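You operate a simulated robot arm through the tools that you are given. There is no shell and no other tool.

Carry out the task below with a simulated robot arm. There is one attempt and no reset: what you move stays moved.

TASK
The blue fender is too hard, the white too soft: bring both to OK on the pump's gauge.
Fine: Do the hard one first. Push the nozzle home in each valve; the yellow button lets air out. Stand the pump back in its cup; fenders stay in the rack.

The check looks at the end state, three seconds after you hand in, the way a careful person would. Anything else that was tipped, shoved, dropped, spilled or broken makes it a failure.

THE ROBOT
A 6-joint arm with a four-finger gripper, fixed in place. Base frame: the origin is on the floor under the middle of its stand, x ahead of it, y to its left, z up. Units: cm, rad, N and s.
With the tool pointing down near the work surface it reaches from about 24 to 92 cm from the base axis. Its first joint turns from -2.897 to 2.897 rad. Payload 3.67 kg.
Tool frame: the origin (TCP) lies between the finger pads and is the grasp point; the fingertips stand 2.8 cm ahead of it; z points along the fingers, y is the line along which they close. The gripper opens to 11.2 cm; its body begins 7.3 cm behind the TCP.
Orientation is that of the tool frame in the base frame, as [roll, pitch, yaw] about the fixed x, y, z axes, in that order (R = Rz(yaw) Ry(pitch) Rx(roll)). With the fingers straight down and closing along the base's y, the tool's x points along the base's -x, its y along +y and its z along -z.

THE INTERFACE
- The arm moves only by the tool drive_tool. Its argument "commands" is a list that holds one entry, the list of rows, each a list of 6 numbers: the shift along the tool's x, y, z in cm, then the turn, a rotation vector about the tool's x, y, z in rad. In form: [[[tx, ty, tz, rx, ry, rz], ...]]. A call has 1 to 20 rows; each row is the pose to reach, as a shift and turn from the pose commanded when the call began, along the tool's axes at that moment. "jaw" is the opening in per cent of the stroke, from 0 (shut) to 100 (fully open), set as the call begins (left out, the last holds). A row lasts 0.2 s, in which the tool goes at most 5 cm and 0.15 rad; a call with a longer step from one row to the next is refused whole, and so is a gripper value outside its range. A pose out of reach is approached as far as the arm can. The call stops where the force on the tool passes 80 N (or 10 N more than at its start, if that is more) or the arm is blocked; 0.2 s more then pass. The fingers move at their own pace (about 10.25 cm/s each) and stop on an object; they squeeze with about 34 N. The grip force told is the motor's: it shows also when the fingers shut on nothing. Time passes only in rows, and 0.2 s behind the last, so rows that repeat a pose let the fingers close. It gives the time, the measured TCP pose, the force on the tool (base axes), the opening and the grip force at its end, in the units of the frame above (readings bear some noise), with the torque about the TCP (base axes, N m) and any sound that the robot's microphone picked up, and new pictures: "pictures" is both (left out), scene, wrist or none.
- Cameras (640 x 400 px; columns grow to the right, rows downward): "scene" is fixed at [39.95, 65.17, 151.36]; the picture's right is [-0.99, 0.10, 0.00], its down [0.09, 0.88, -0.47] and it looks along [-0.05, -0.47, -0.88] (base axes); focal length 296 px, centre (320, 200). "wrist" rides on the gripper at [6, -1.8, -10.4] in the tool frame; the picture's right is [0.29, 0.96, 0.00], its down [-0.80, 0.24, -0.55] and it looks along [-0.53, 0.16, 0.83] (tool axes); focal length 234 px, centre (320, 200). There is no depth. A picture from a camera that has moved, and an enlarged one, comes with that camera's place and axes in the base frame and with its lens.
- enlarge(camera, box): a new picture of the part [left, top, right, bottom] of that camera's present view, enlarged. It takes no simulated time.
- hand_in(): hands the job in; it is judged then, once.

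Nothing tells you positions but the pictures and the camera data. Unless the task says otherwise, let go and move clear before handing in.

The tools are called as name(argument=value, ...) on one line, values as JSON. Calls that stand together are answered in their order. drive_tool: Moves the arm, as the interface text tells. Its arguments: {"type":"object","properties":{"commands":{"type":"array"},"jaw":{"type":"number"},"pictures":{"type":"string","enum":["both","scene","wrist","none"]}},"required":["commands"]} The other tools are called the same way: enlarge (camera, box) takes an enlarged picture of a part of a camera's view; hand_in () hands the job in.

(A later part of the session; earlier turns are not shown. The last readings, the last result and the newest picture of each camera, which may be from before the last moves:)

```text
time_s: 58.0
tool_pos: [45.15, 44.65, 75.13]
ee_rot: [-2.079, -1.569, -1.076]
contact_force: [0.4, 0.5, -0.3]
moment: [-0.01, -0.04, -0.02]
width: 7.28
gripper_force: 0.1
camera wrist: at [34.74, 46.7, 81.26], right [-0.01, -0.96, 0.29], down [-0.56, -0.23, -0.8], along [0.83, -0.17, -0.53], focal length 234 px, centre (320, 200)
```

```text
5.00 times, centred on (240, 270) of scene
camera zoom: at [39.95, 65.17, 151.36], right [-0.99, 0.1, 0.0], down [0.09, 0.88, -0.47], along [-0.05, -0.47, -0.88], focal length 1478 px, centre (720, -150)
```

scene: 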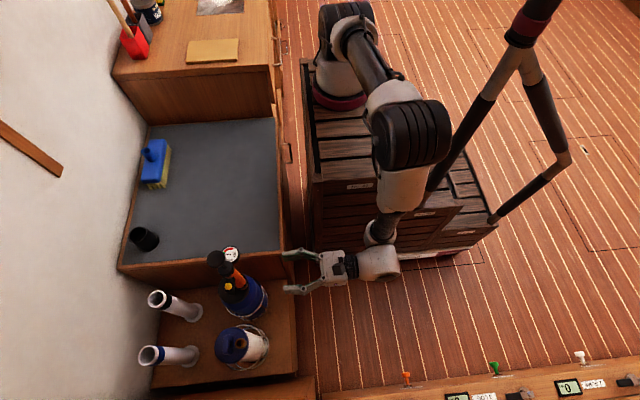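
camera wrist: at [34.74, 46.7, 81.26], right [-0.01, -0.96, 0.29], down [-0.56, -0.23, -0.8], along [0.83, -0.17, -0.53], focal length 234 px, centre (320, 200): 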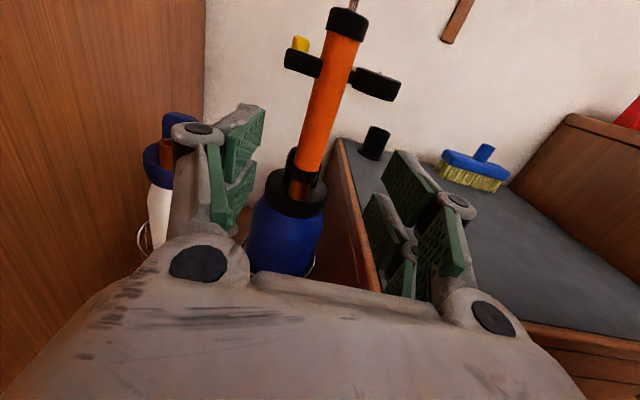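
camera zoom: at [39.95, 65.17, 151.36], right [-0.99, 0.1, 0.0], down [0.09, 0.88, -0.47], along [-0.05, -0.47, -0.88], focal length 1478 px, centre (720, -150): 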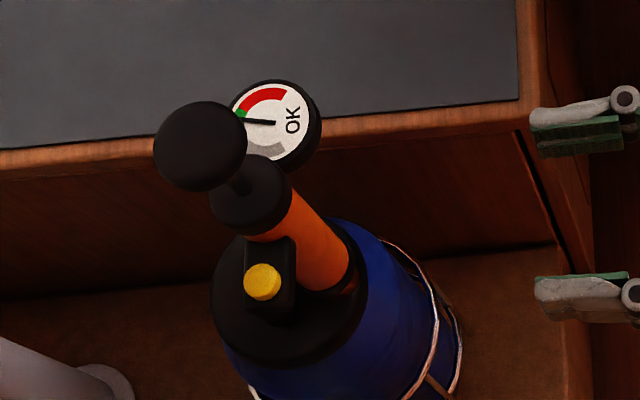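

The gauge holds at OK. I'll go forward around the barrel and grip.

drive_tool(commands=[[[0.1, 0, 3, 0, 0, 0], [0.1, 0, 6, 0, 0, 0], [0.1, 0, 9, 0, 0, 0], [0.1, 0, 11.5, 0, 0, 0], [0.1, 0, 13.5, 0, 0, 0], [0.1, 0, 14.5, 0, 0, 0], [0.1, 0, 14.9, 0, 0, 0], [0.1, 0, 14.9, 0, 0, 0]]], jaw=65, pictures="wrist")

enlarge(camera="scene", box=[190, 230, 290, 310])

```text
time_s: 59.8
tool_pos: [59.9, 44.62, 75.3]
ee_rot: [-2.132, -1.569, -1.023]
contact_force: [0.3, 0.5, 0.0]
moment: [-0.03, 0.0, 0.0]
width: 7.24
gripper_force: 0.0
camera wrist: at [49.55, 46.51, 81.33], right [-0.01, -0.96, 0.29], down [-0.56, -0.23, -0.8], along [0.83, -0.17, -0.53], focal length 234 px, centre (320, 200)
```

wrist: 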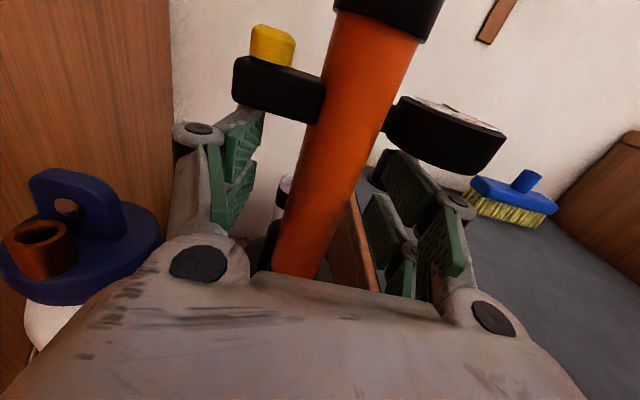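

```text
5.00 times, centred on (240, 270) of scene
camera zoom: at [39.95, 65.17, 151.36], right [-0.99, 0.1, 0.0], down [0.09, 0.88, -0.47], along [-0.05, -0.47, -0.88], focal length 1478 px, centre (720, -150)
```

zoom: 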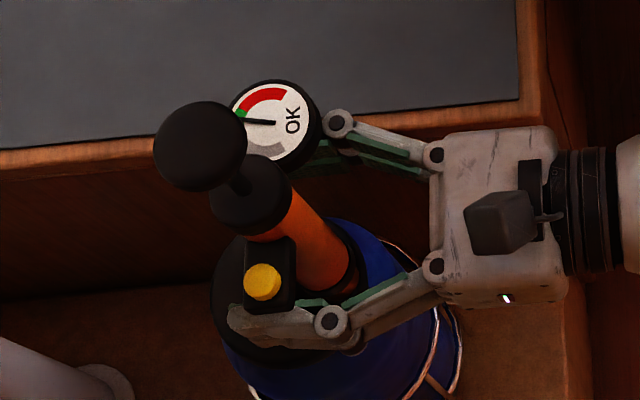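

The barrel is well placed between the fingers. I'll grip it.

drive_tool(commands=[[[0, 0, 0, 0, 0, 0], [0, 0, 0, 0, 0, 0], [0, 0, 0, 0, 0, 0], [0, 0, 0, 0, 0, 0]]], jaw=0, pictures="none")

drive_tool(commands=[[[0.1, 0, 0, 0, 0, 0], [0.2, 0, 0, 0, 0, 0], [0.3, 0, 0, 0, 0, 0]]], pictures="none")

```text
time_s: 60.8
tool_pos: [59.98, 44.52, 75.31]
ee_rot: [-2.031, -1.571, -1.119]
contact_force: [0.5, -0.4, 0.8]
moment: [-0.08, 0.0, 0.0]
width: 3.09
gripper_force: 33.3
```

```text
time_s: 61.6
tool_pos: [59.84, 44.5, 75.57]
ee_rot: [-2.147, -1.571, -1.004]
contact_force: [-0.1, 1.1, -1.9]
moment: [0.02, 0.0, 0.06]
width: 3.09
gripper_force: 34.3
```

drive_tool(commands=[[[0.2, 0, 0, 0, 0, 0], [0.4, 0, 0, 0, 0, 0], [0.7, 0, 0, 0, 0, 0]]], pictures="both")

enlarge(camera="scene", box=[190, 230, 290, 310])

```text
time_s: 62.4
tool_pos: [59.91, 44.58, 76.42]
ee_rot: [-2.155, -1.57, -0.999]
contact_force: [0.4, -0.2, -1.2]
moment: [-0.04, 0.0, 0.02]
width: 3.09
gripper_force: 34.0
camera wrist: at [49.54, 46.53, 82.36], right [-0.01, -0.96, 0.29], down [-0.56, -0.23, -0.8], along [0.83, -0.17, -0.53], focal length 234 px, centre (320, 200)
```

scene: 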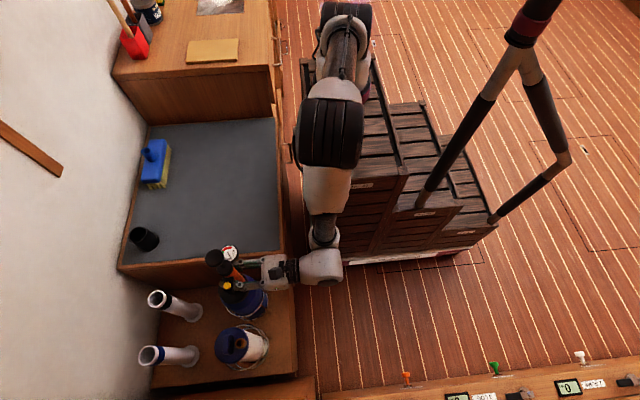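
wrist: 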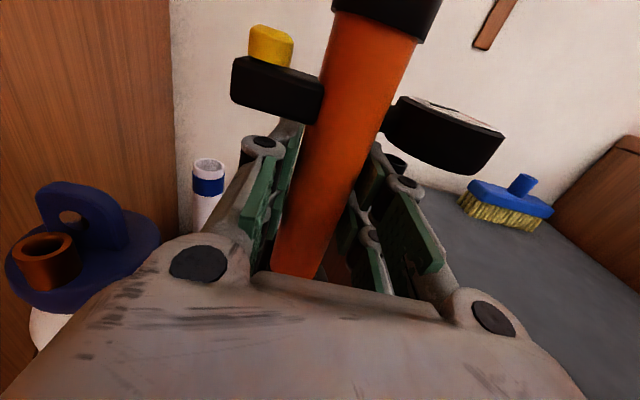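

```text
5.00 times, centred on (240, 270) of scene
camera zoom: at [39.95, 65.17, 151.36], right [-0.99, 0.1, 0.0], down [0.09, 0.88, -0.47], along [-0.05, -0.47, -0.88], focal length 1478 px, centre (720, -150)
```

zoom: 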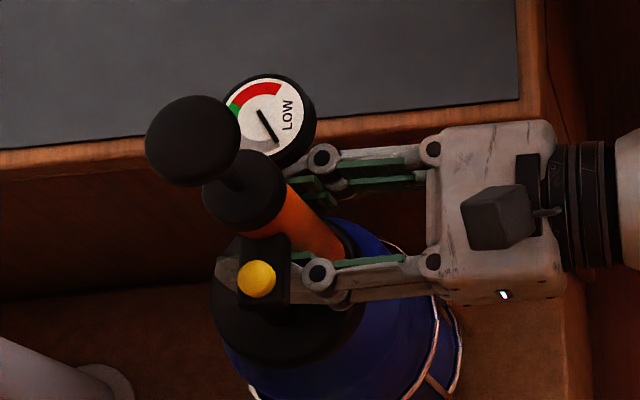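

The nozzle came out cleanly and the blue fender didn't move. I'll lift clear and carry the pump across to above the white valve.

drive_tool(commands=[[[1.5, 0, 0, 0, 0, 0], [3.5, 0, 0, 0, 0, 0], [6, 0, 0, 0, 0, 0], [6, -3, -0.03, 0, 0, 0], [6, -6, -0.06, 0, 0, 0], [6, -9, -0.09, 0, 0, 0], [6, -12, -0.12, 0, 0, 0], [6, -14.2, -0.14, 0, 0, 0], [6, -15.1, -0.14, 0, 0, 0], [6, -15.1, -0.14, 0, 0, 0]]], pictures="both")

enlarge(camera="scene", box=[190, 280, 300, 370])

```text
time_s: 64.6
tool_pos: [60.12, 59.71, 82.45]
ee_rot: [-2.317, -1.568, -0.837]
contact_force: [-0.7, -0.4, -2.2]
moment: [-0.02, -0.02, -0.01]
width: 3.07
gripper_force: 33.9
camera wrist: at [49.68, 61.63, 88.4], right [-0.01, -0.96, 0.29], down [-0.56, -0.23, -0.8], along [0.83, -0.17, -0.53], focal length 234 px, centre (320, 200)
```

scene: 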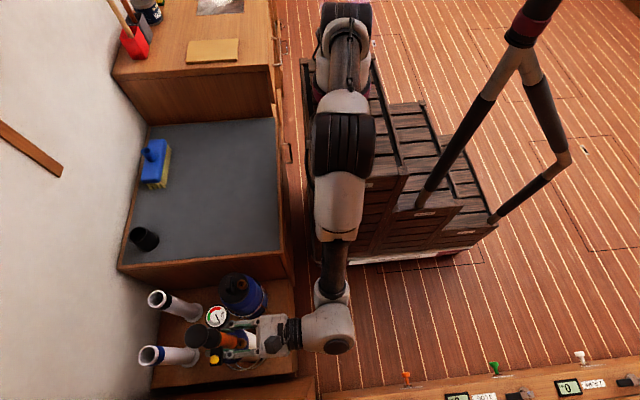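
wrist: 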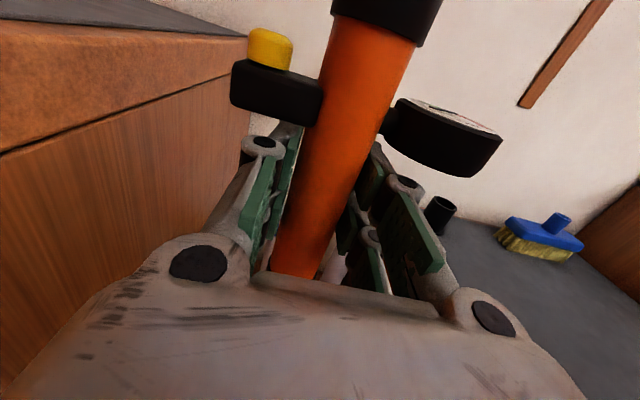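

```text
4.44 times, centred on (245, 325) of scene
camera zoom: at [39.95, 65.17, 151.36], right [-0.99, 0.1, 0.0], down [0.09, 0.88, -0.47], along [-0.05, -0.47, -0.88], focal length 1314 px, centre (653, -356)
```

zoom: 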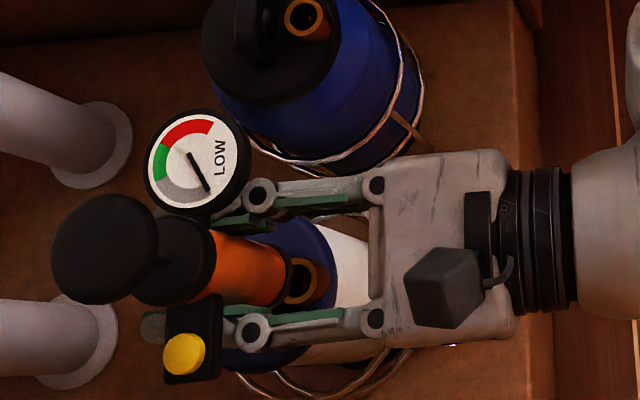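

enlarge(camera="scene", box=[222, 326, 262, 351])

```text
16.00 times, centred on (242, 338) of scene
camera zoom: at [39.95, 65.17, 151.36], right [-0.99, 0.1, 0.0], down [0.09, 0.88, -0.47], along [-0.05, -0.47, -0.88], focal length 4730 px, centre (1568, -2016)
```

zoom: 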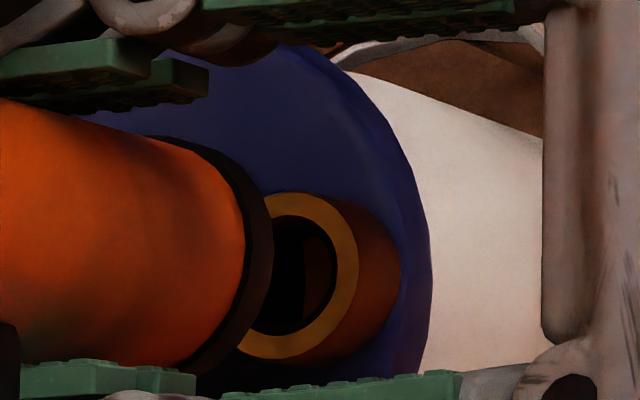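

The scene camera can see the valve ring under the collar, and the alignment checks to within about a millimetre. I'll trim slightly and descend toward the white valve.

drive_tool(commands=[[[-1, 0.03, -0.08, 0, 0, 0], [-2, 0.03, -0.08, 0, 0, 0], [-3, 0.03, -0.08, 0, 0, 0], [-3.8, 0.03, -0.08, 0, 0, 0], [-4.2, 0.03, -0.08, 0, 0, 0], [-4.2, 0.03, -0.08, 0, 0, 0]]], pictures="none")

enlarge(camera="scene", box=[222, 326, 262, 351])

```text
time_s: 66.0
tool_pos: [59.96, 59.76, 78.04]
ee_rot: [-2.035, -1.57, -1.118]
contact_force: [-0.1, -0.1, -1.1]
moment: [-0.02, -0.02, 0.01]
width: 3.1
gripper_force: 34.0
```

```text
16.00 times, centred on (242, 338) of scene
camera zoom: at [39.95, 65.17, 151.36], right [-0.99, 0.1, 0.0], down [0.09, 0.88, -0.47], along [-0.05, -0.47, -0.88], focal length 4730 px, centre (1568, -2016)
```

zoom: 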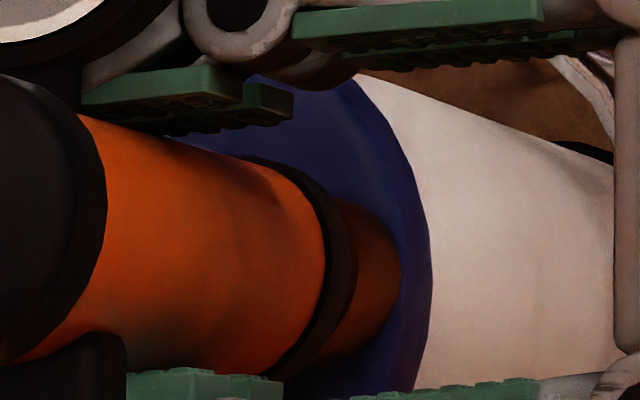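

No contact yet. I'll continue in small steps.

drive_tool(commands=[[[-0.2, 0, 0, 0, 0, 0], [-0.4, 0, 0, 0, 0, 0], [-0.6, 0, 0, 0, 0, 0], [-0.8, 0, 0, 0, 0, 0], [-1.0, 0, 0, 0, 0, 0]]], pictures="none")

```text
time_s: 67.2
tool_pos: [59.9, 59.54, 77.12]
ee_rot: [-2.487, -1.568, -0.668]
contact_force: [-0.3, 0.1, -3.2]
moment: [-0.02, 0.0, 0.0]
width: 3.08
gripper_force: 34.2
```

drive_tool(commands=[[[-0.2, 0, 0, 0, 0, 0], [-0.4, 0, 0, 0, 0, 0], [-0.6, 0, 0, 0, 0, 0], [-0.8, 0, 0, 0, 0, 0]]], pictures="none")

```text
time_s: 68.2
tool_pos: [59.75, 59.63, 76.3]
ee_rot: [-2.046, -1.568, -1.108]
contact_force: [0.4, -1.1, -2.3]
moment: [-0.03, -0.07, -0.02]
width: 3.07
gripper_force: 33.5
```

drive_tool(commands=[[[-0.15, 0, 0, 0, 0, 0], [-0.3, 0, 0, 0, 0, 0], [-0.45, 0, 0, 0, 0, 0], [-0.6, 0, 0, 0, 0, 0]]], pictures="none")

```text
time_s: 69.2
tool_pos: [59.89, 59.64, 75.68]
ee_rot: [-2.543, -1.57, -0.612]
contact_force: [0.3, -0.1, -1.5]
moment: [-0.06, -0.02, -0.01]
width: 3.06
gripper_force: 33.5
```

drive_tool(commands=[[[-0.1, 0, 0, 0, 0, 0], [-0.2, 0, 0, 0, 0, 0], [-0.3, 0, 0, 0, 0, 0]]], pictures="none")

enlarge(camera="scene", box=[190, 290, 270, 350])

```text
time_s: 70.0
tool_pos: [59.73, 59.59, 75.49]
ee_rot: [-1.493, -1.568, -1.661]
contact_force: [-0.2, -0.8, 2.0]
moment: [-0.13, 0.0, 0.02]
width: 3.08
gripper_force: 34.1
```

```text
6.67 times, centred on (230, 320) of scene
camera zoom: at [39.95, 65.17, 151.36], right [-0.99, 0.1, 0.0], down [0.09, 0.88, -0.47], along [-0.05, -0.47, -0.88], focal length 1971 px, centre (920, -600)
```

zoom: 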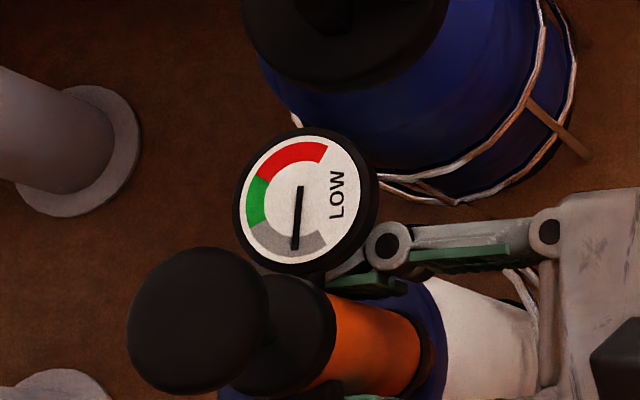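

The needle has shifted and still reads LOW, so the nozzle has connected to the white fender. I'll press a little more to be sure it's home.

drive_tool(commands=[[[-0.1, 0, 0, 0, 0, 0], [-0.2, 0, 0, 0, 0, 0], [-0.2, 0, 0, 0, 0, 0]]], pictures="none")

```text
time_s: 70.8
tool_pos: [59.81, 59.69, 75.5]
ee_rot: [-1.017, -1.566, -2.137]
contact_force: [-1.9, -3.0, 25.2]
moment: [-0.63, 0.26, -0.06]
width: 3.08
gripper_force: 33.3
```

It hit a solid stop with 25 N, so the nozzle is home. I'll relax the push, open slightly, and check that it stands.

drive_tool(commands=[[[0.1, 0, 0, 0, 0, 0], [0.22, 0, 0, 0, 0, 0]]], pictures="none")

drive_tool(commands=[[[0, 0, 0, 0, 0, 0], [0, 0, 0, 0, 0, 0], [0, 0, 0, 0, 0, 0]]], jaw=36, pictures="both")

enlarge(camera="scene", box=[190, 290, 290, 370])

```text
time_s: 71.4
tool_pos: [59.86, 59.54, 75.34]
ee_rot: [-2.415, -1.57, -0.737]
contact_force: [-0.6, 0.8, 17.0]
moment: [0.07, 0.0, -0.02]
width: 3.11
gripper_force: 33.7
```

```text
time_s: 72.2
tool_pos: [59.87, 59.61, 75.39]
ee_rot: [-2.588, -1.569, -0.567]
contact_force: [-0.3, -0.1, -0.2]
moment: [-0.01, -0.03, 0.01]
width: 4.04
gripper_force: 0.1
camera wrist: at [49.52, 61.57, 81.43], right [-0.01, -0.96, 0.29], down [-0.56, -0.23, -0.8], along [0.83, -0.17, -0.53], focal length 234 px, centre (320, 200)
```

scene: 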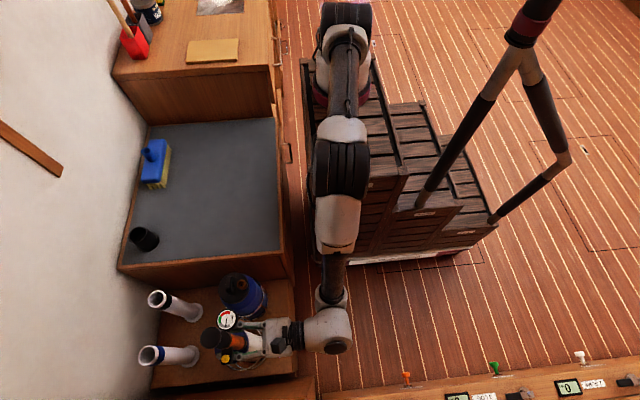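
wrist: 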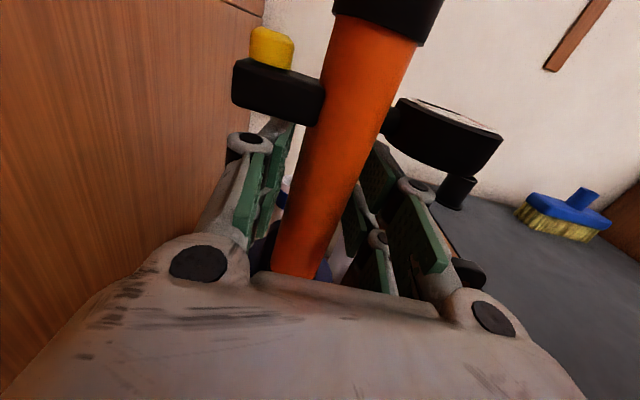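

```text
5.00 times, centred on (240, 330) of scene
camera zoom: at [39.95, 65.17, 151.36], right [-0.99, 0.1, 0.0], down [0.09, 0.88, -0.47], along [-0.05, -0.47, -0.88], focal length 1478 px, centre (720, -450)
```

zoom: 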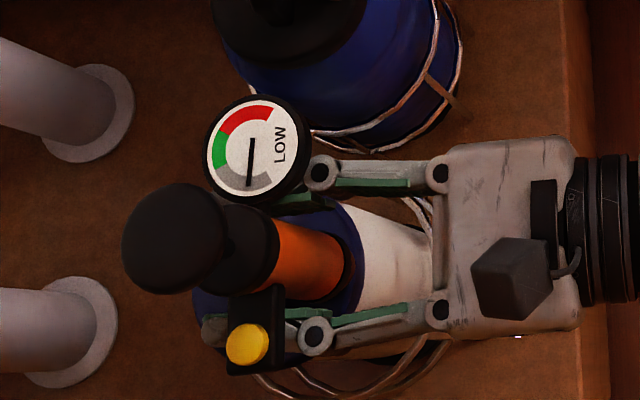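

The pump stands in the white valve and reads LOW. I'll open wider, back out, and rise above the plunger knob.

drive_tool(commands=[[[0, 0, 0, 0, 0, 0], [0, 0, 0, 0, 0, 0], [0, 0, -1, 0, 0, 0], [0, 0, -2.5, 0, 0, 0], [0, 0, -4.5, 0, 0, 0], [0, 0, -7, 0, 0, 0], [0, 0, -10, 0, 0, 0], [0, 0, -13, 0, 0, 0], [0, 0, -14, 0, 0, 0], [0, 0, -14, 0, 0, 0]]], jaw=58, pictures="both")

enlarge(camera="wrist", box=[200, 0, 440, 260])

enlarge(camera="scene", box=[190, 290, 290, 370])

```text
time_s: 74.4
tool_pos: [45.77, 59.77, 75.49]
ee_rot: [-2.078, -1.569, -1.074]
contact_force: [-0.2, 0.3, -0.4]
moment: [0.03, 0.01, -0.02]
width: 6.49
gripper_force: 0.1
camera wrist: at [35.41, 61.71, 81.49], right [-0.01, -0.96, 0.29], down [-0.56, -0.23, -0.8], along [0.83, -0.17, -0.53], focal length 234 px, centre (320, 200)
```

scene: 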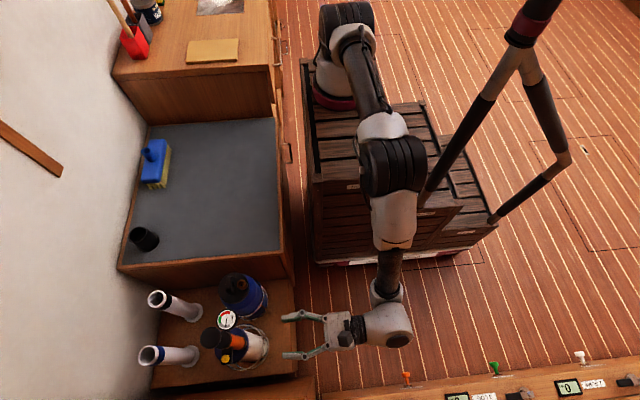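
wrist: 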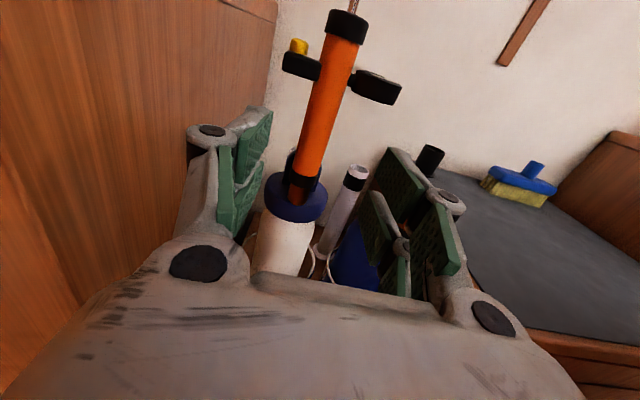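

```text
1.54 times, centred on (320, 130) of wrist
camera zoom: at [35.41, 61.71, 81.49], right [-0.01, -0.96, 0.29], down [-0.56, -0.23, -0.8], along [0.83, -0.17, -0.53], focal length 360 px, centre (320, 308)
```

zoom: 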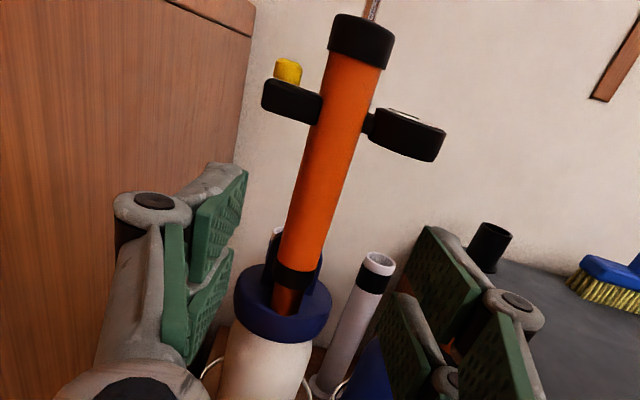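

```text
5.00 times, centred on (240, 330) of scene
camera zoom: at [39.95, 65.17, 151.36], right [-0.99, 0.1, 0.0], down [0.09, 0.88, -0.47], along [-0.05, -0.47, -0.88], focal length 1478 px, centre (720, -450)
```

zoom: 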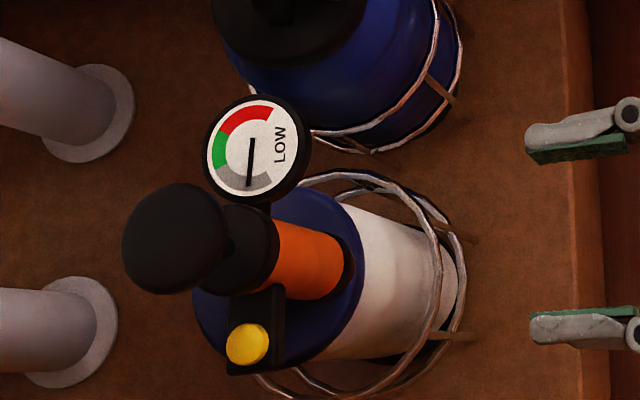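

Everything is steady and the gauge needle is in the grey. I'll rise with closed fingers and go over the knob.

drive_tool(commands=[[[4, 0, 0, 0, 0, 0], [8, 0, 0, 0, 0, 0], [12, 0, 0, 0, 0, 0], [16, 0, 0, 0, 0, 0], [20.5, 0, 0, 0, 0, 0], [20.5, 0, 3.5, 0, 0, 0], [20.5, 0, 7, 0, 0, 0], [20.5, 0, 10.5, 0, 0, 0], [20.5, 0, 13, 0, 0, 0], [20.5, 0, 14.2, 0, 0, 0], [20.5, 0, 14.2, 0, 0, 0]]], jaw=0, pictures="both")

enlarge(camera="scene", box=[180, 280, 290, 370])

enlarge(camera="wrist", box=[220, 100, 480, 300])

```text
time_s: 76.8
tool_pos: [60.16, 59.6, 95.96]
ee_rot: [1.086, -1.569, 2.042]
contact_force: [-0.1, 0.1, -0.3]
moment: [-0.02, 0.01, 0.02]
width: 0.02
gripper_force: 34.7
camera wrist: at [49.73, 61.58, 102.03], right [-0.01, -0.96, 0.29], down [-0.56, -0.23, -0.8], along [0.83, -0.17, -0.53], focal length 234 px, centre (320, 200)
```

scene: 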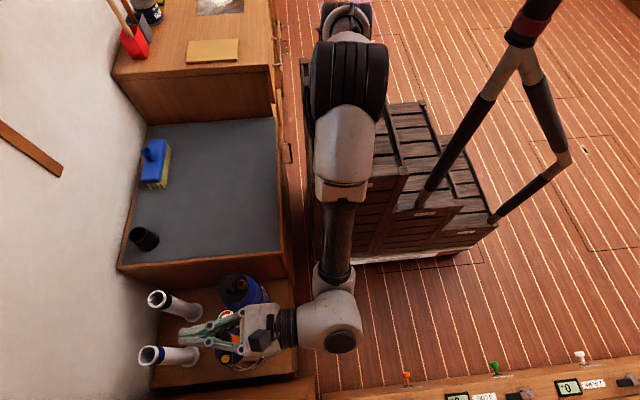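
wrist: 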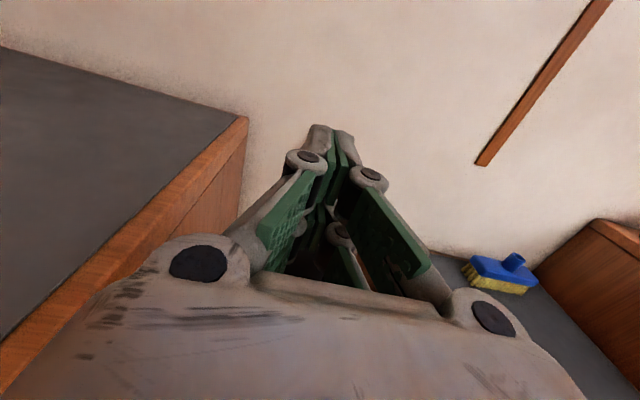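

```text
4.44 times, centred on (235, 325) of scene
camera zoom: at [39.95, 65.17, 151.36], right [-0.99, 0.1, 0.0], down [0.09, 0.88, -0.47], along [-0.05, -0.47, -0.88], focal length 1314 px, centre (698, -356)
```

zoom: 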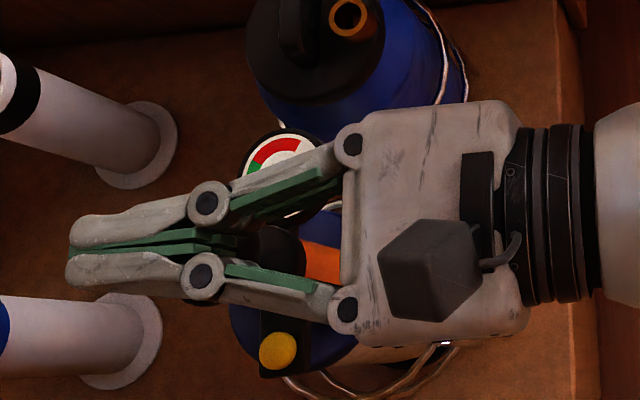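

```text
2.00 times, centred on (350, 200) of wrist
camera zoom: at [49.73, 61.58, 102.03], right [-0.01, -0.96, 0.29], down [-0.56, -0.23, -0.8], along [0.83, -0.17, -0.53], focal length 468 px, centre (260, 200)
```

zoom: 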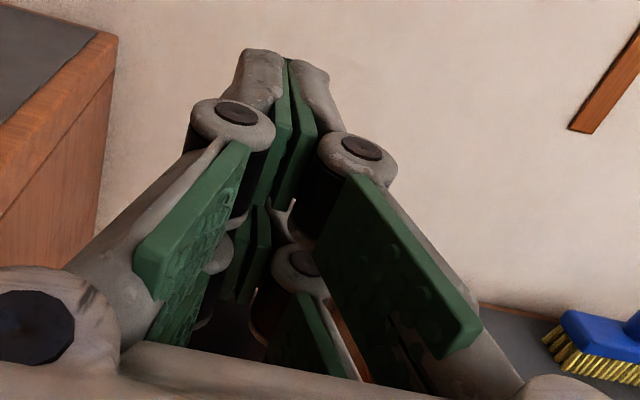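

I'm aligned above the knob. I'll descend to find contact.

drive_tool(commands=[[[-0.6, 0, -0.1, 0, 0, 0], [-1.2, 0, -0.1, 0, 0, 0], [-1.6, 0, -0.1, 0, 0, 0], [-1.9, 0, -0.1, 0, 0, 0], [-2.1, 0, -0.1, 0, 0, 0]]], pictures="none")

drive_tool(commands=[[[-0.15, 0, 0, 0, 0, 0], [-0.3, 0, 0, 0, 0, 0], [-0.45, 0, 0, 0, 0, 0]]], pictures="none")

```text
time_s: 78.0
tool_pos: [59.99, 59.72, 93.92]
ee_rot: [-1.547, -1.57, -1.607]
contact_force: [0.0, 0.4, 1.6]
moment: [0.0, 0.0, 0.02]
width: 0.59
gripper_force: 33.7
```

```text
time_s: 78.8
tool_pos: [59.89, 59.64, 93.51]
ee_rot: [-1.79, -1.568, -1.362]
contact_force: [0.6, 0.8, 3.8]
moment: [-0.01, -0.05, 0.04]
width: 0.61
gripper_force: 34.2
```

I have contact, but the finger gap opened to 0.6 cm. I'll look at what's between the fingers.

drive_tool(commands=[[[0, 0, 0, 0, 0, 0]]], pictures="both")

enlarge(camera="scene", box=[180, 280, 290, 370])

enlarge(camera="wrist", box=[260, 110, 420, 300])

```text
time_s: 79.2
tool_pos: [59.94, 59.62, 93.43]
ee_rot: [-1.873, -1.568, -1.281]
contact_force: [-0.4, -0.3, 3.2]
moment: [-0.01, -0.01, -0.01]
width: 0.6
gripper_force: 33.5
camera wrist: at [49.56, 61.53, 99.43], right [-0.01, -0.96, 0.29], down [-0.56, -0.23, -0.8], along [0.83, -0.17, -0.53], focal length 234 px, centre (320, 200)
```

scene: 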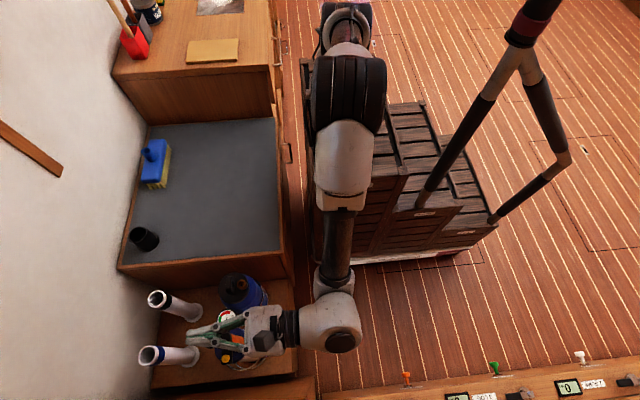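
wrist: 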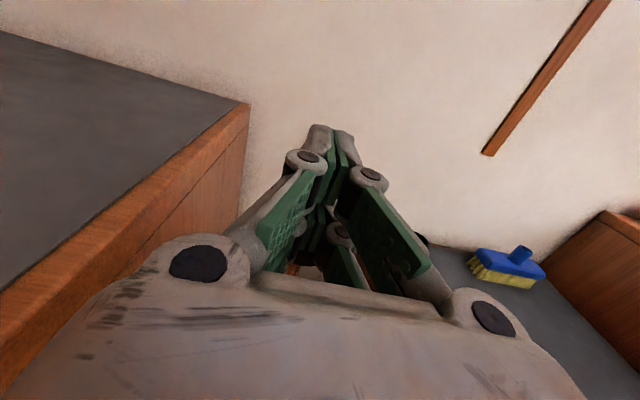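

```text
4.44 times, centred on (235, 325) of scene
camera zoom: at [39.95, 65.17, 151.36], right [-0.99, 0.1, 0.0], down [0.09, 0.88, -0.47], along [-0.05, -0.47, -0.88], focal length 1314 px, centre (698, -356)
```

zoom: 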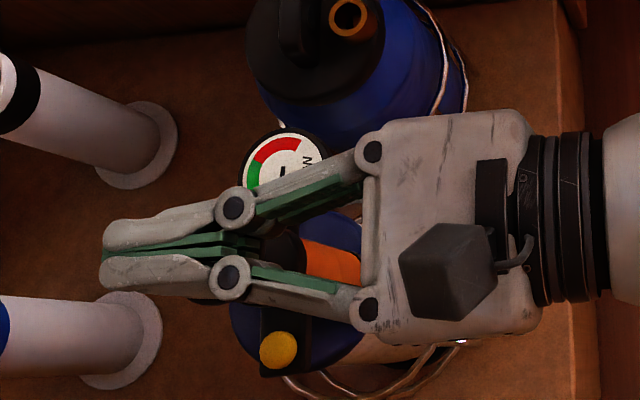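

```text
2.11 times, centred on (340, 205) of wrist
camera zoom: at [49.56, 61.53, 99.43], right [-0.01, -0.96, 0.29], down [-0.56, -0.23, -0.8], along [0.83, -0.17, -0.53], focal length 493 px, centre (278, 190)
```

zoom: 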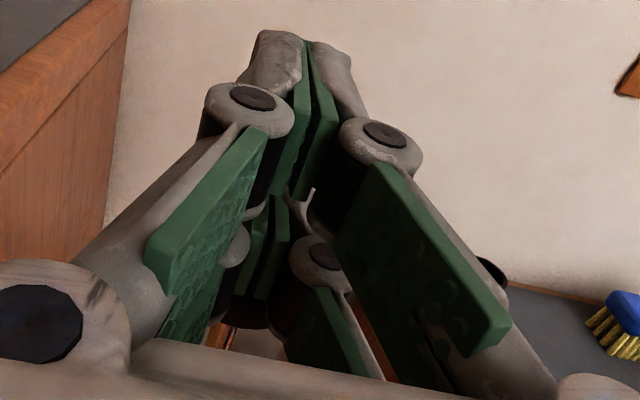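

The knob is touching the undersides of the lower fingers with only about 3 N. I'll press a little further and watch force, gap and gauge.

drive_tool(commands=[[[-0.25, 0, 0, 0, 0, 0], [-0.5, 0, 0, 0, 0, 0], [-0.75, 0, 0, 0, 0, 0], [-1.0, 0, 0, 0, 0, 0]]], pictures="both")

enlarge(camera="scene", box=[180, 280, 290, 370])

```text
time_s: 80.2
tool_pos: [59.83, 59.57, 92.45]
ee_rot: [-1.781, -1.569, -1.372]
contact_force: [-0.3, 1.0, 2.9]
moment: [0.01, -0.1, 0.03]
width: 0.6
gripper_force: 33.7
camera wrist: at [49.5, 61.58, 98.46], right [-0.01, -0.96, 0.29], down [-0.56, -0.23, -0.8], along [0.83, -0.17, -0.53], focal length 234 px, centre (320, 200)
```

scene: 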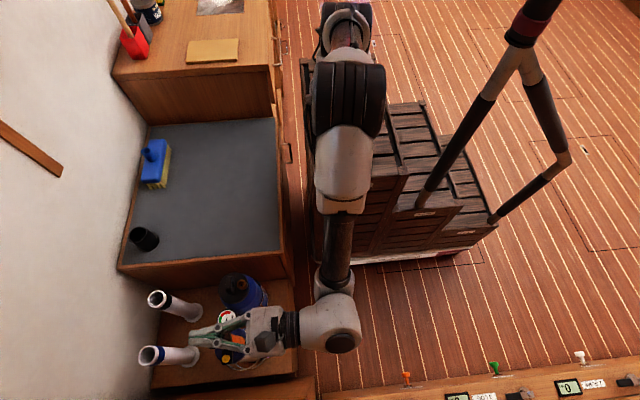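
wrist: 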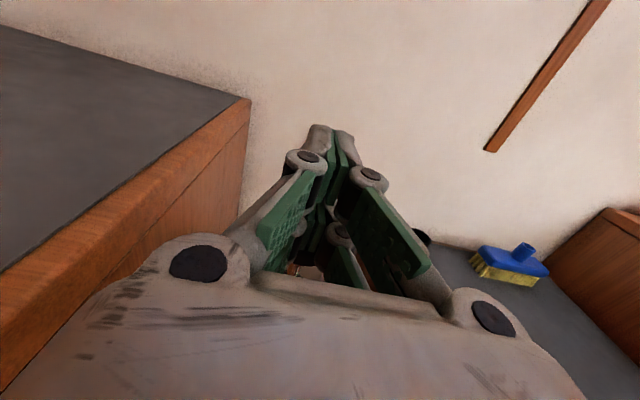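

```text
4.44 times, centred on (235, 325) of scene
camera zoom: at [39.95, 65.17, 151.36], right [-0.99, 0.1, 0.0], down [0.09, 0.88, -0.47], along [-0.05, -0.47, -0.88], focal length 1314 px, centre (698, -356)
```

zoom: 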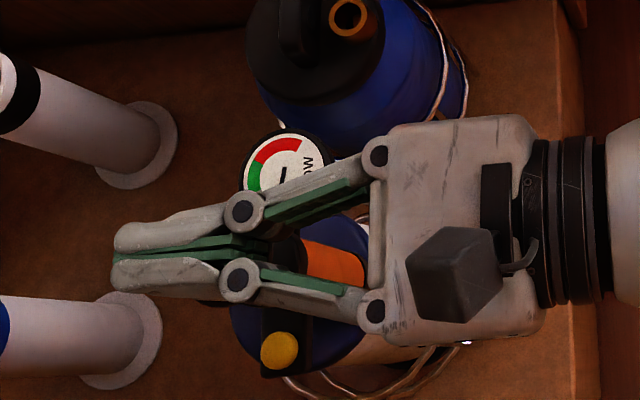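

The plunger moves easily at about 3 N. I'll continue the stroke.

drive_tool(commands=[[[-0.3, 0, 0, 0, 0, 0], [-0.6, 0, 0, 0, 0, 0], [-0.9, 0, 0, 0, 0, 0], [-1.2, 0, 0, 0, 0, 0], [-1.5, 0, 0, 0, 0, 0]]], pictures="none")

enlarge(camera="scene", box=[180, 280, 290, 370])

enlarge(camera="scene", box=[215, 300, 255, 330])

```text
time_s: 81.4
tool_pos: [59.91, 59.45, 90.89]
ee_rot: [-1.716, -1.568, -1.438]
contact_force: [-0.4, -0.5, 6.5]
moment: [0.0, -0.03, -0.01]
width: 0.6
gripper_force: 34.3
```

```text
4.44 times, centred on (235, 325) of scene
camera zoom: at [39.95, 65.17, 151.36], right [-0.99, 0.1, 0.0], down [0.09, 0.88, -0.47], along [-0.05, -0.47, -0.88], focal length 1314 px, centre (698, -356)
```

zoom: 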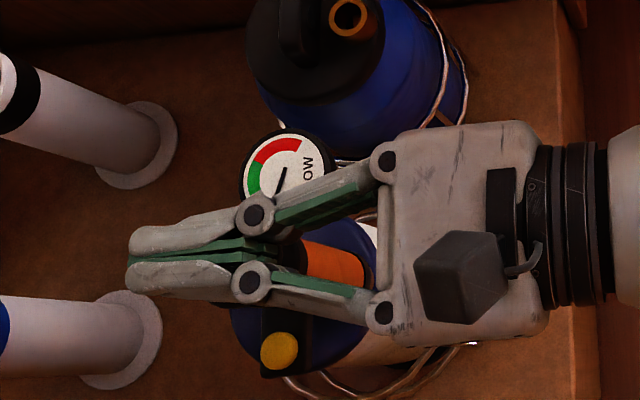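

```text
13.33 times, centred on (235, 315) of scene
camera zoom: at [39.95, 65.17, 151.36], right [-0.99, 0.1, 0.0], down [0.09, 0.88, -0.47], along [-0.05, -0.47, -0.88], focal length 3941 px, centre (1453, -1333)
```

zoom: 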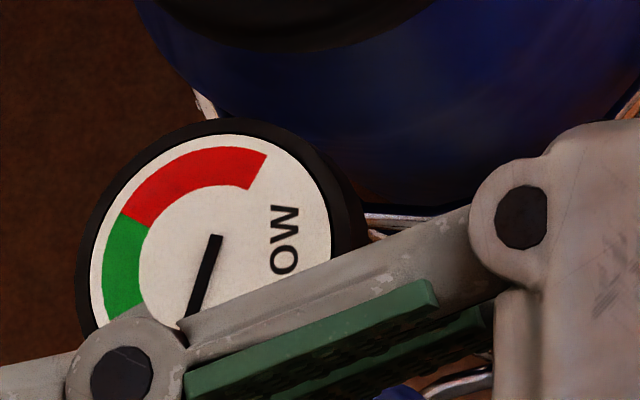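

The needle is rising, from 178° to about 162°. I'll continue the stroke.

drive_tool(commands=[[[-0.3, 0, 0, 0, 0, 0], [-0.6, 0, 0, 0, 0, 0], [-0.9, 0, 0, 0, 0, 0], [-1.2, 0, 0, 0, 0, 0]]], pictures="none")

enlarge(camera="scene", box=[215, 300, 255, 330])

```text
time_s: 82.4
tool_pos: [59.86, 59.72, 89.71]
ee_rot: [-1.704, -1.569, -1.449]
contact_force: [-0.2, -0.2, 8.7]
moment: [-0.01, -0.04, -0.02]
width: 0.59
gripper_force: 33.5
heard: click
```

```text
13.33 times, centred on (235, 315) of scene
camera zoom: at [39.95, 65.17, 151.36], right [-0.99, 0.1, 0.0], down [0.09, 0.88, -0.47], along [-0.05, -0.47, -0.88], focal length 3941 px, centre (1453, -1333)
```

zoom: 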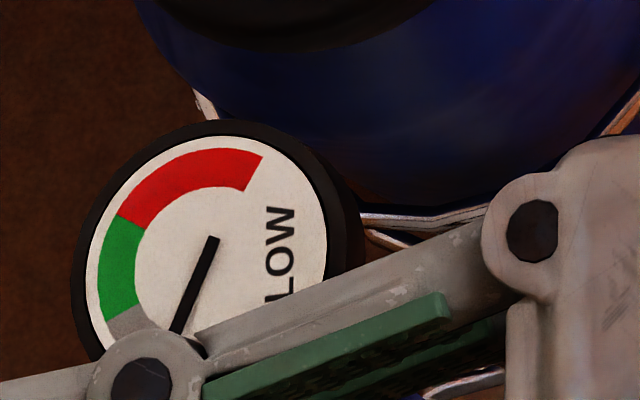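

A click suggests the plunger reached the end of its stroke. I'll raise and see whether the knob springs back.

drive_tool(commands=[[[0.4, 0, 0, 0, 0, 0], [0.8, 0, 0, 0, 0, 0], [1.2, 0, 0, 0, 0, 0]]], pictures="none")

drive_tool(commands=[[[1, 0, 0, 0, 0, 0], [2.2, 0, 0, 0, 0, 0], [3.4, 0, 0, 0, 0, 0], [4.6, 0, 0, 0, 0, 0]]], pictures="both")

enlarge(camera="scene", box=[180, 280, 290, 370])

enlarge(camera="wrist", box=[260, 110, 480, 300])

```text
time_s: 83.2
tool_pos: [59.99, 59.67, 90.85]
ee_rot: [0.979, -1.571, 2.152]
contact_force: [0.7, 1.6, 5.2]
moment: [-0.05, -0.06, -0.01]
width: 0.59
gripper_force: 33.9
```

```text
time_s: 84.2
tool_pos: [60.04, 59.56, 95.57]
ee_rot: [-2.543, -1.569, -0.612]
contact_force: [-0.9, -0.1, -0.2]
moment: [-0.03, -0.02, 0.01]
width: 0.0
gripper_force: 34.4
camera wrist: at [49.57, 61.51, 101.53], right [-0.01, -0.96, 0.29], down [-0.56, -0.23, -0.8], along [0.83, -0.17, -0.53], focal length 234 px, centre (320, 200)
```

scene: 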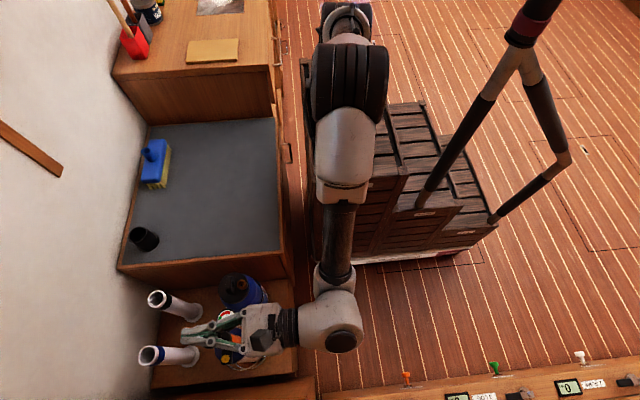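
wrist: 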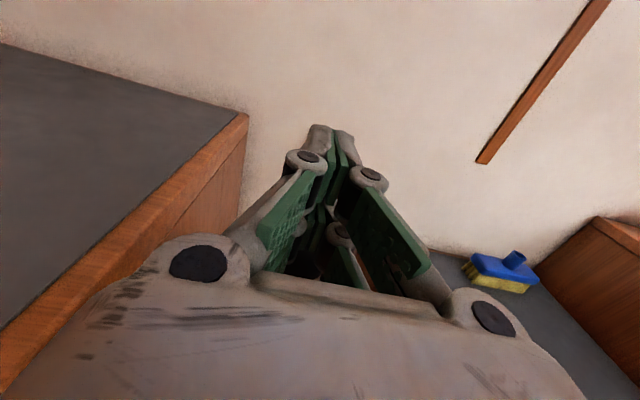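

```text
4.44 times, centred on (235, 325) of scene
camera zoom: at [39.95, 65.17, 151.36], right [-0.99, 0.1, 0.0], down [0.09, 0.88, -0.47], along [-0.05, -0.47, -0.88], focal length 1314 px, centre (698, -356)
```

zoom: 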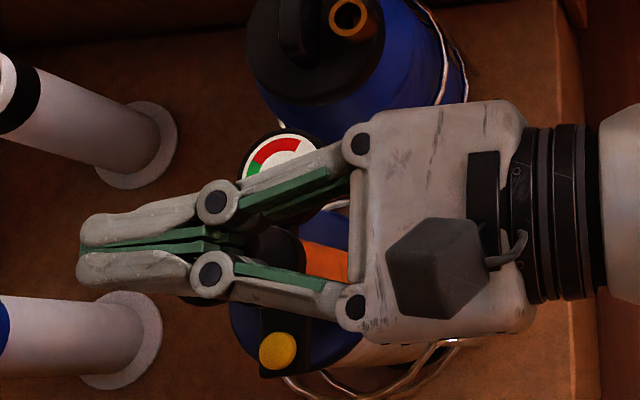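

```text
2.11 times, centred on (370, 205) of wrist
camera zoom: at [49.57, 61.51, 101.53], right [-0.01, -0.96, 0.29], down [-0.56, -0.23, -0.8], along [0.83, -0.17, -0.53], focal length 493 px, centre (215, 190)
```

zoom: 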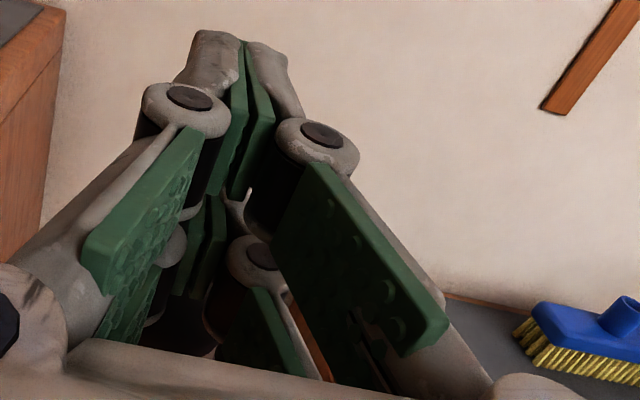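

The knob followed my fingers up, so the plunger springs back by itself. I'll do another full stroke and read the gauge at the bottom.

drive_tool(commands=[[[-1, 0, 0, 0, 0, 0], [-1.7, 0, 0, 0, 0, 0], [-2.4, 0, 0, 0, 0, 0], [-3.1, 0, 0, 0, 0, 0], [-3.8, 0, 0, 0, 0, 0], [-4.5, 0, 0, 0, 0, 0], [-5.2, 0, 0, 0, 0, 0], [-5.8, 0, 0, 0, 0, 0]]], pictures="none")

enlarge(camera="scene", box=[215, 300, 255, 330])

```text
time_s: 86.0
tool_pos: [60.01, 59.68, 89.7]
ee_rot: [-1.586, -1.568, -1.565]
contact_force: [0.2, -0.3, 7.8]
moment: [0.0, -0.02, -0.01]
width: 0.6
gripper_force: 34.4
heard: click
```

```text
13.33 times, centred on (235, 315) of scene
camera zoom: at [39.95, 65.17, 151.36], right [-0.99, 0.1, 0.0], down [0.09, 0.88, -0.47], along [-0.05, -0.47, -0.88], focal length 3941 px, centre (1453, -1333)
```

zoom: 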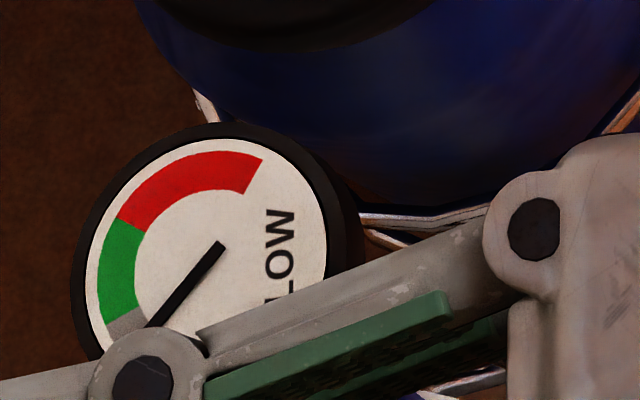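

The needle rose to about 140°, roughly 18° per stroke. I'll do another full stroke.

drive_tool(commands=[[[1.2, 0, 0, 0, 0, 0], [2.4, 0, 0, 0, 0, 0], [3.6, 0, 0, 0, 0, 0], [4.8, 0, 0, 0, 0, 0], [4.8, 0, 0, 0, 0, 0], [4.1, 0, 0, 0, 0, 0], [3.4, 0, 0, 0, 0, 0], [2.7, 0, 0, 0, 0, 0], [2.0, 0, 0, 0, 0, 0], [1.3, 0, 0, 0, 0, 0], [0.6, 0, 0, 0, 0, 0], [0, 0, 0, 0, 0, 0]]], pictures="none")

enlarge(camera="scene", box=[215, 300, 255, 330])

```text
time_s: 88.6
tool_pos: [59.84, 59.58, 89.84]
ee_rot: [-1.564, -1.57, -1.59]
contact_force: [-0.1, 0.9, 8.4]
moment: [0.0, -0.02, -0.03]
width: 0.57
gripper_force: 34.2
heard: click
```

```text
13.33 times, centred on (235, 315) of scene
camera zoom: at [39.95, 65.17, 151.36], right [-0.99, 0.1, 0.0], down [0.09, 0.88, -0.47], along [-0.05, -0.47, -0.88], focal length 3941 px, centre (1453, -1333)
```

zoom: 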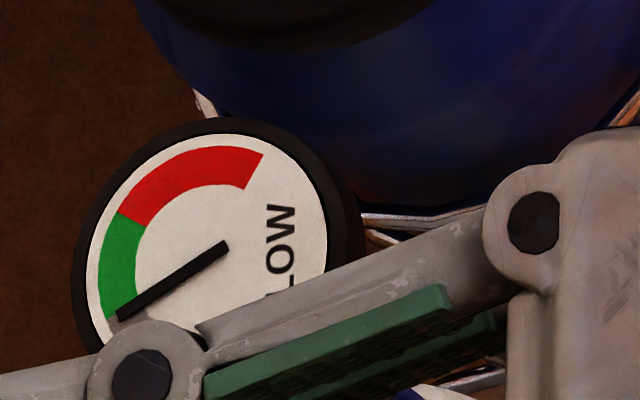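

It's right at the edge of green, still LOW. I'll do one more stroke.

drive_tool(commands=[[[1.2, 0, 0, 0, 0, 0], [2.4, 0, 0, 0, 0, 0], [3.6, 0, 0, 0, 0, 0], [4.8, 0, 0, 0, 0, 0], [4.8, 0, 0, 0, 0, 0], [4.1, 0, 0, 0, 0, 0], [3.4, 0, 0, 0, 0, 0], [2.7, 0, 0, 0, 0, 0], [2.0, 0, 0, 0, 0, 0], [1.3, 0, 0, 0, 0, 0], [0.6, 0, 0, 0, 0, 0], [0, 0, 0, 0, 0, 0]]], pictures="none")

enlarge(camera="scene", box=[215, 300, 255, 330])

```text
time_s: 91.2
tool_pos: [60.05, 59.64, 89.84]
ee_rot: [-1.596, -1.569, -1.556]
contact_force: [0.0, 1.1, 8.2]
moment: [-0.01, -0.02, -0.03]
width: 0.63
gripper_force: 33.8
heard: click
```

```text
13.33 times, centred on (235, 315) of scene
camera zoom: at [39.95, 65.17, 151.36], right [-0.99, 0.1, 0.0], down [0.09, 0.88, -0.47], along [-0.05, -0.47, -0.88], focal length 3941 px, centre (1453, -1333)
```

zoom: 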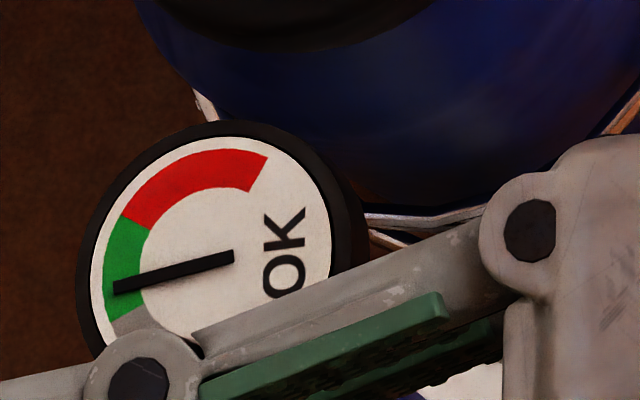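

The gauge reads OK, well inside green at about 104°. I'll release the plunger, back away, and confirm the reading holds.

drive_tool(commands=[[[1.2, 0, 0, 0, 0, 0], [2.4, 0, 0, 0, 0, 0], [3.6, 0, 0, 0, 0, 0], [4.8, 0, 0, 0, 0, 0], [6.5, 0, 0, 0, 0, 0], [6.5, 0, -3.5, 0, 0, 0], [6.5, 0, -7, 0, 0, 0], [6.5, 0, -10.5, 0, 0, 0], [6.5, 0, -14, 0, 0, 0], [6.5, 0, -14, 0, 0, 0]]], pictures="both")

enlarge(camera="scene", box=[190, 290, 290, 370])

enlarge(camera="scene", box=[215, 300, 255, 330])

```text
time_s: 93.4
tool_pos: [45.95, 59.7, 96.2]
ee_rot: [-1.84, -1.57, -1.315]
contact_force: [-0.3, 0.0, 0.5]
moment: [0.02, 0.02, -0.01]
width: 0.01
gripper_force: 34.2
camera wrist: at [35.51, 61.7, 102.17], right [-0.01, -0.96, 0.29], down [-0.56, -0.23, -0.8], along [0.83, -0.17, -0.53], focal length 234 px, centre (320, 200)
```

scene: 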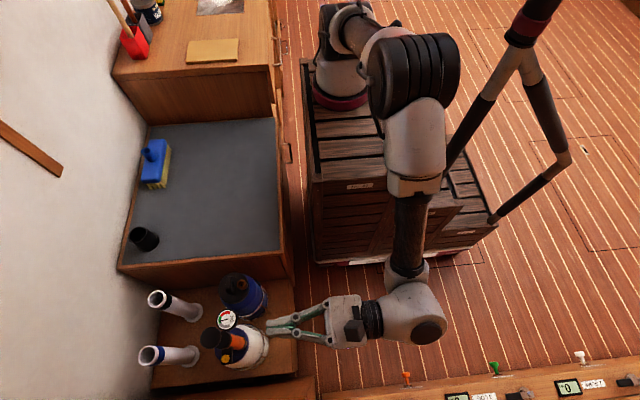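
wrist: 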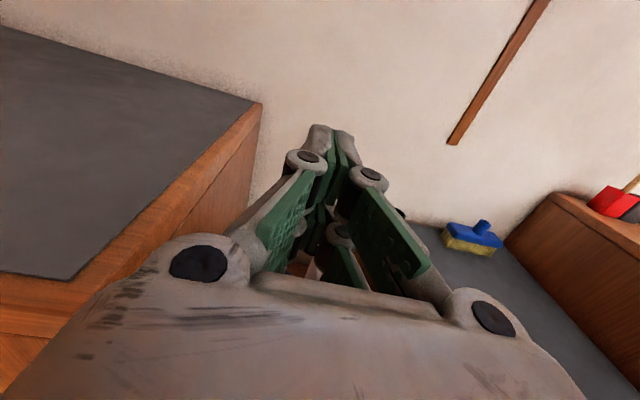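

```text
5.00 times, centred on (240, 330) of scene
camera zoom: at [39.95, 65.17, 151.36], right [-0.99, 0.1, 0.0], down [0.09, 0.88, -0.47], along [-0.05, -0.47, -0.88], focal length 1478 px, centre (720, -450)
```

zoom: 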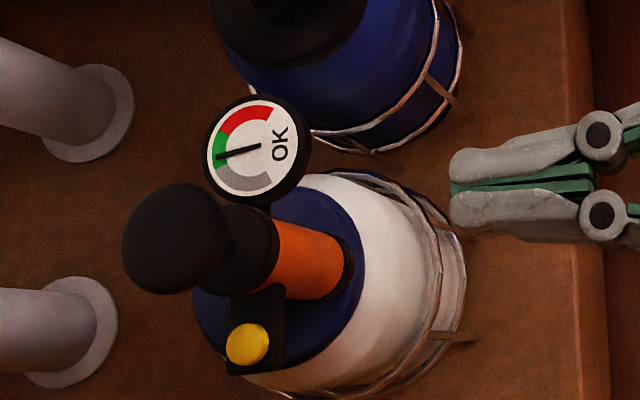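

```text
13.33 times, centred on (235, 315) of scene
camera zoom: at [39.95, 65.17, 151.36], right [-0.99, 0.1, 0.0], down [0.09, 0.88, -0.47], along [-0.05, -0.47, -0.88], focal length 3941 px, centre (1453, -1333)
```

zoom: 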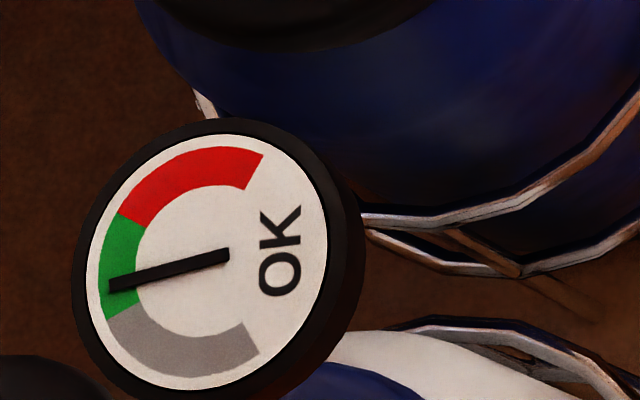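

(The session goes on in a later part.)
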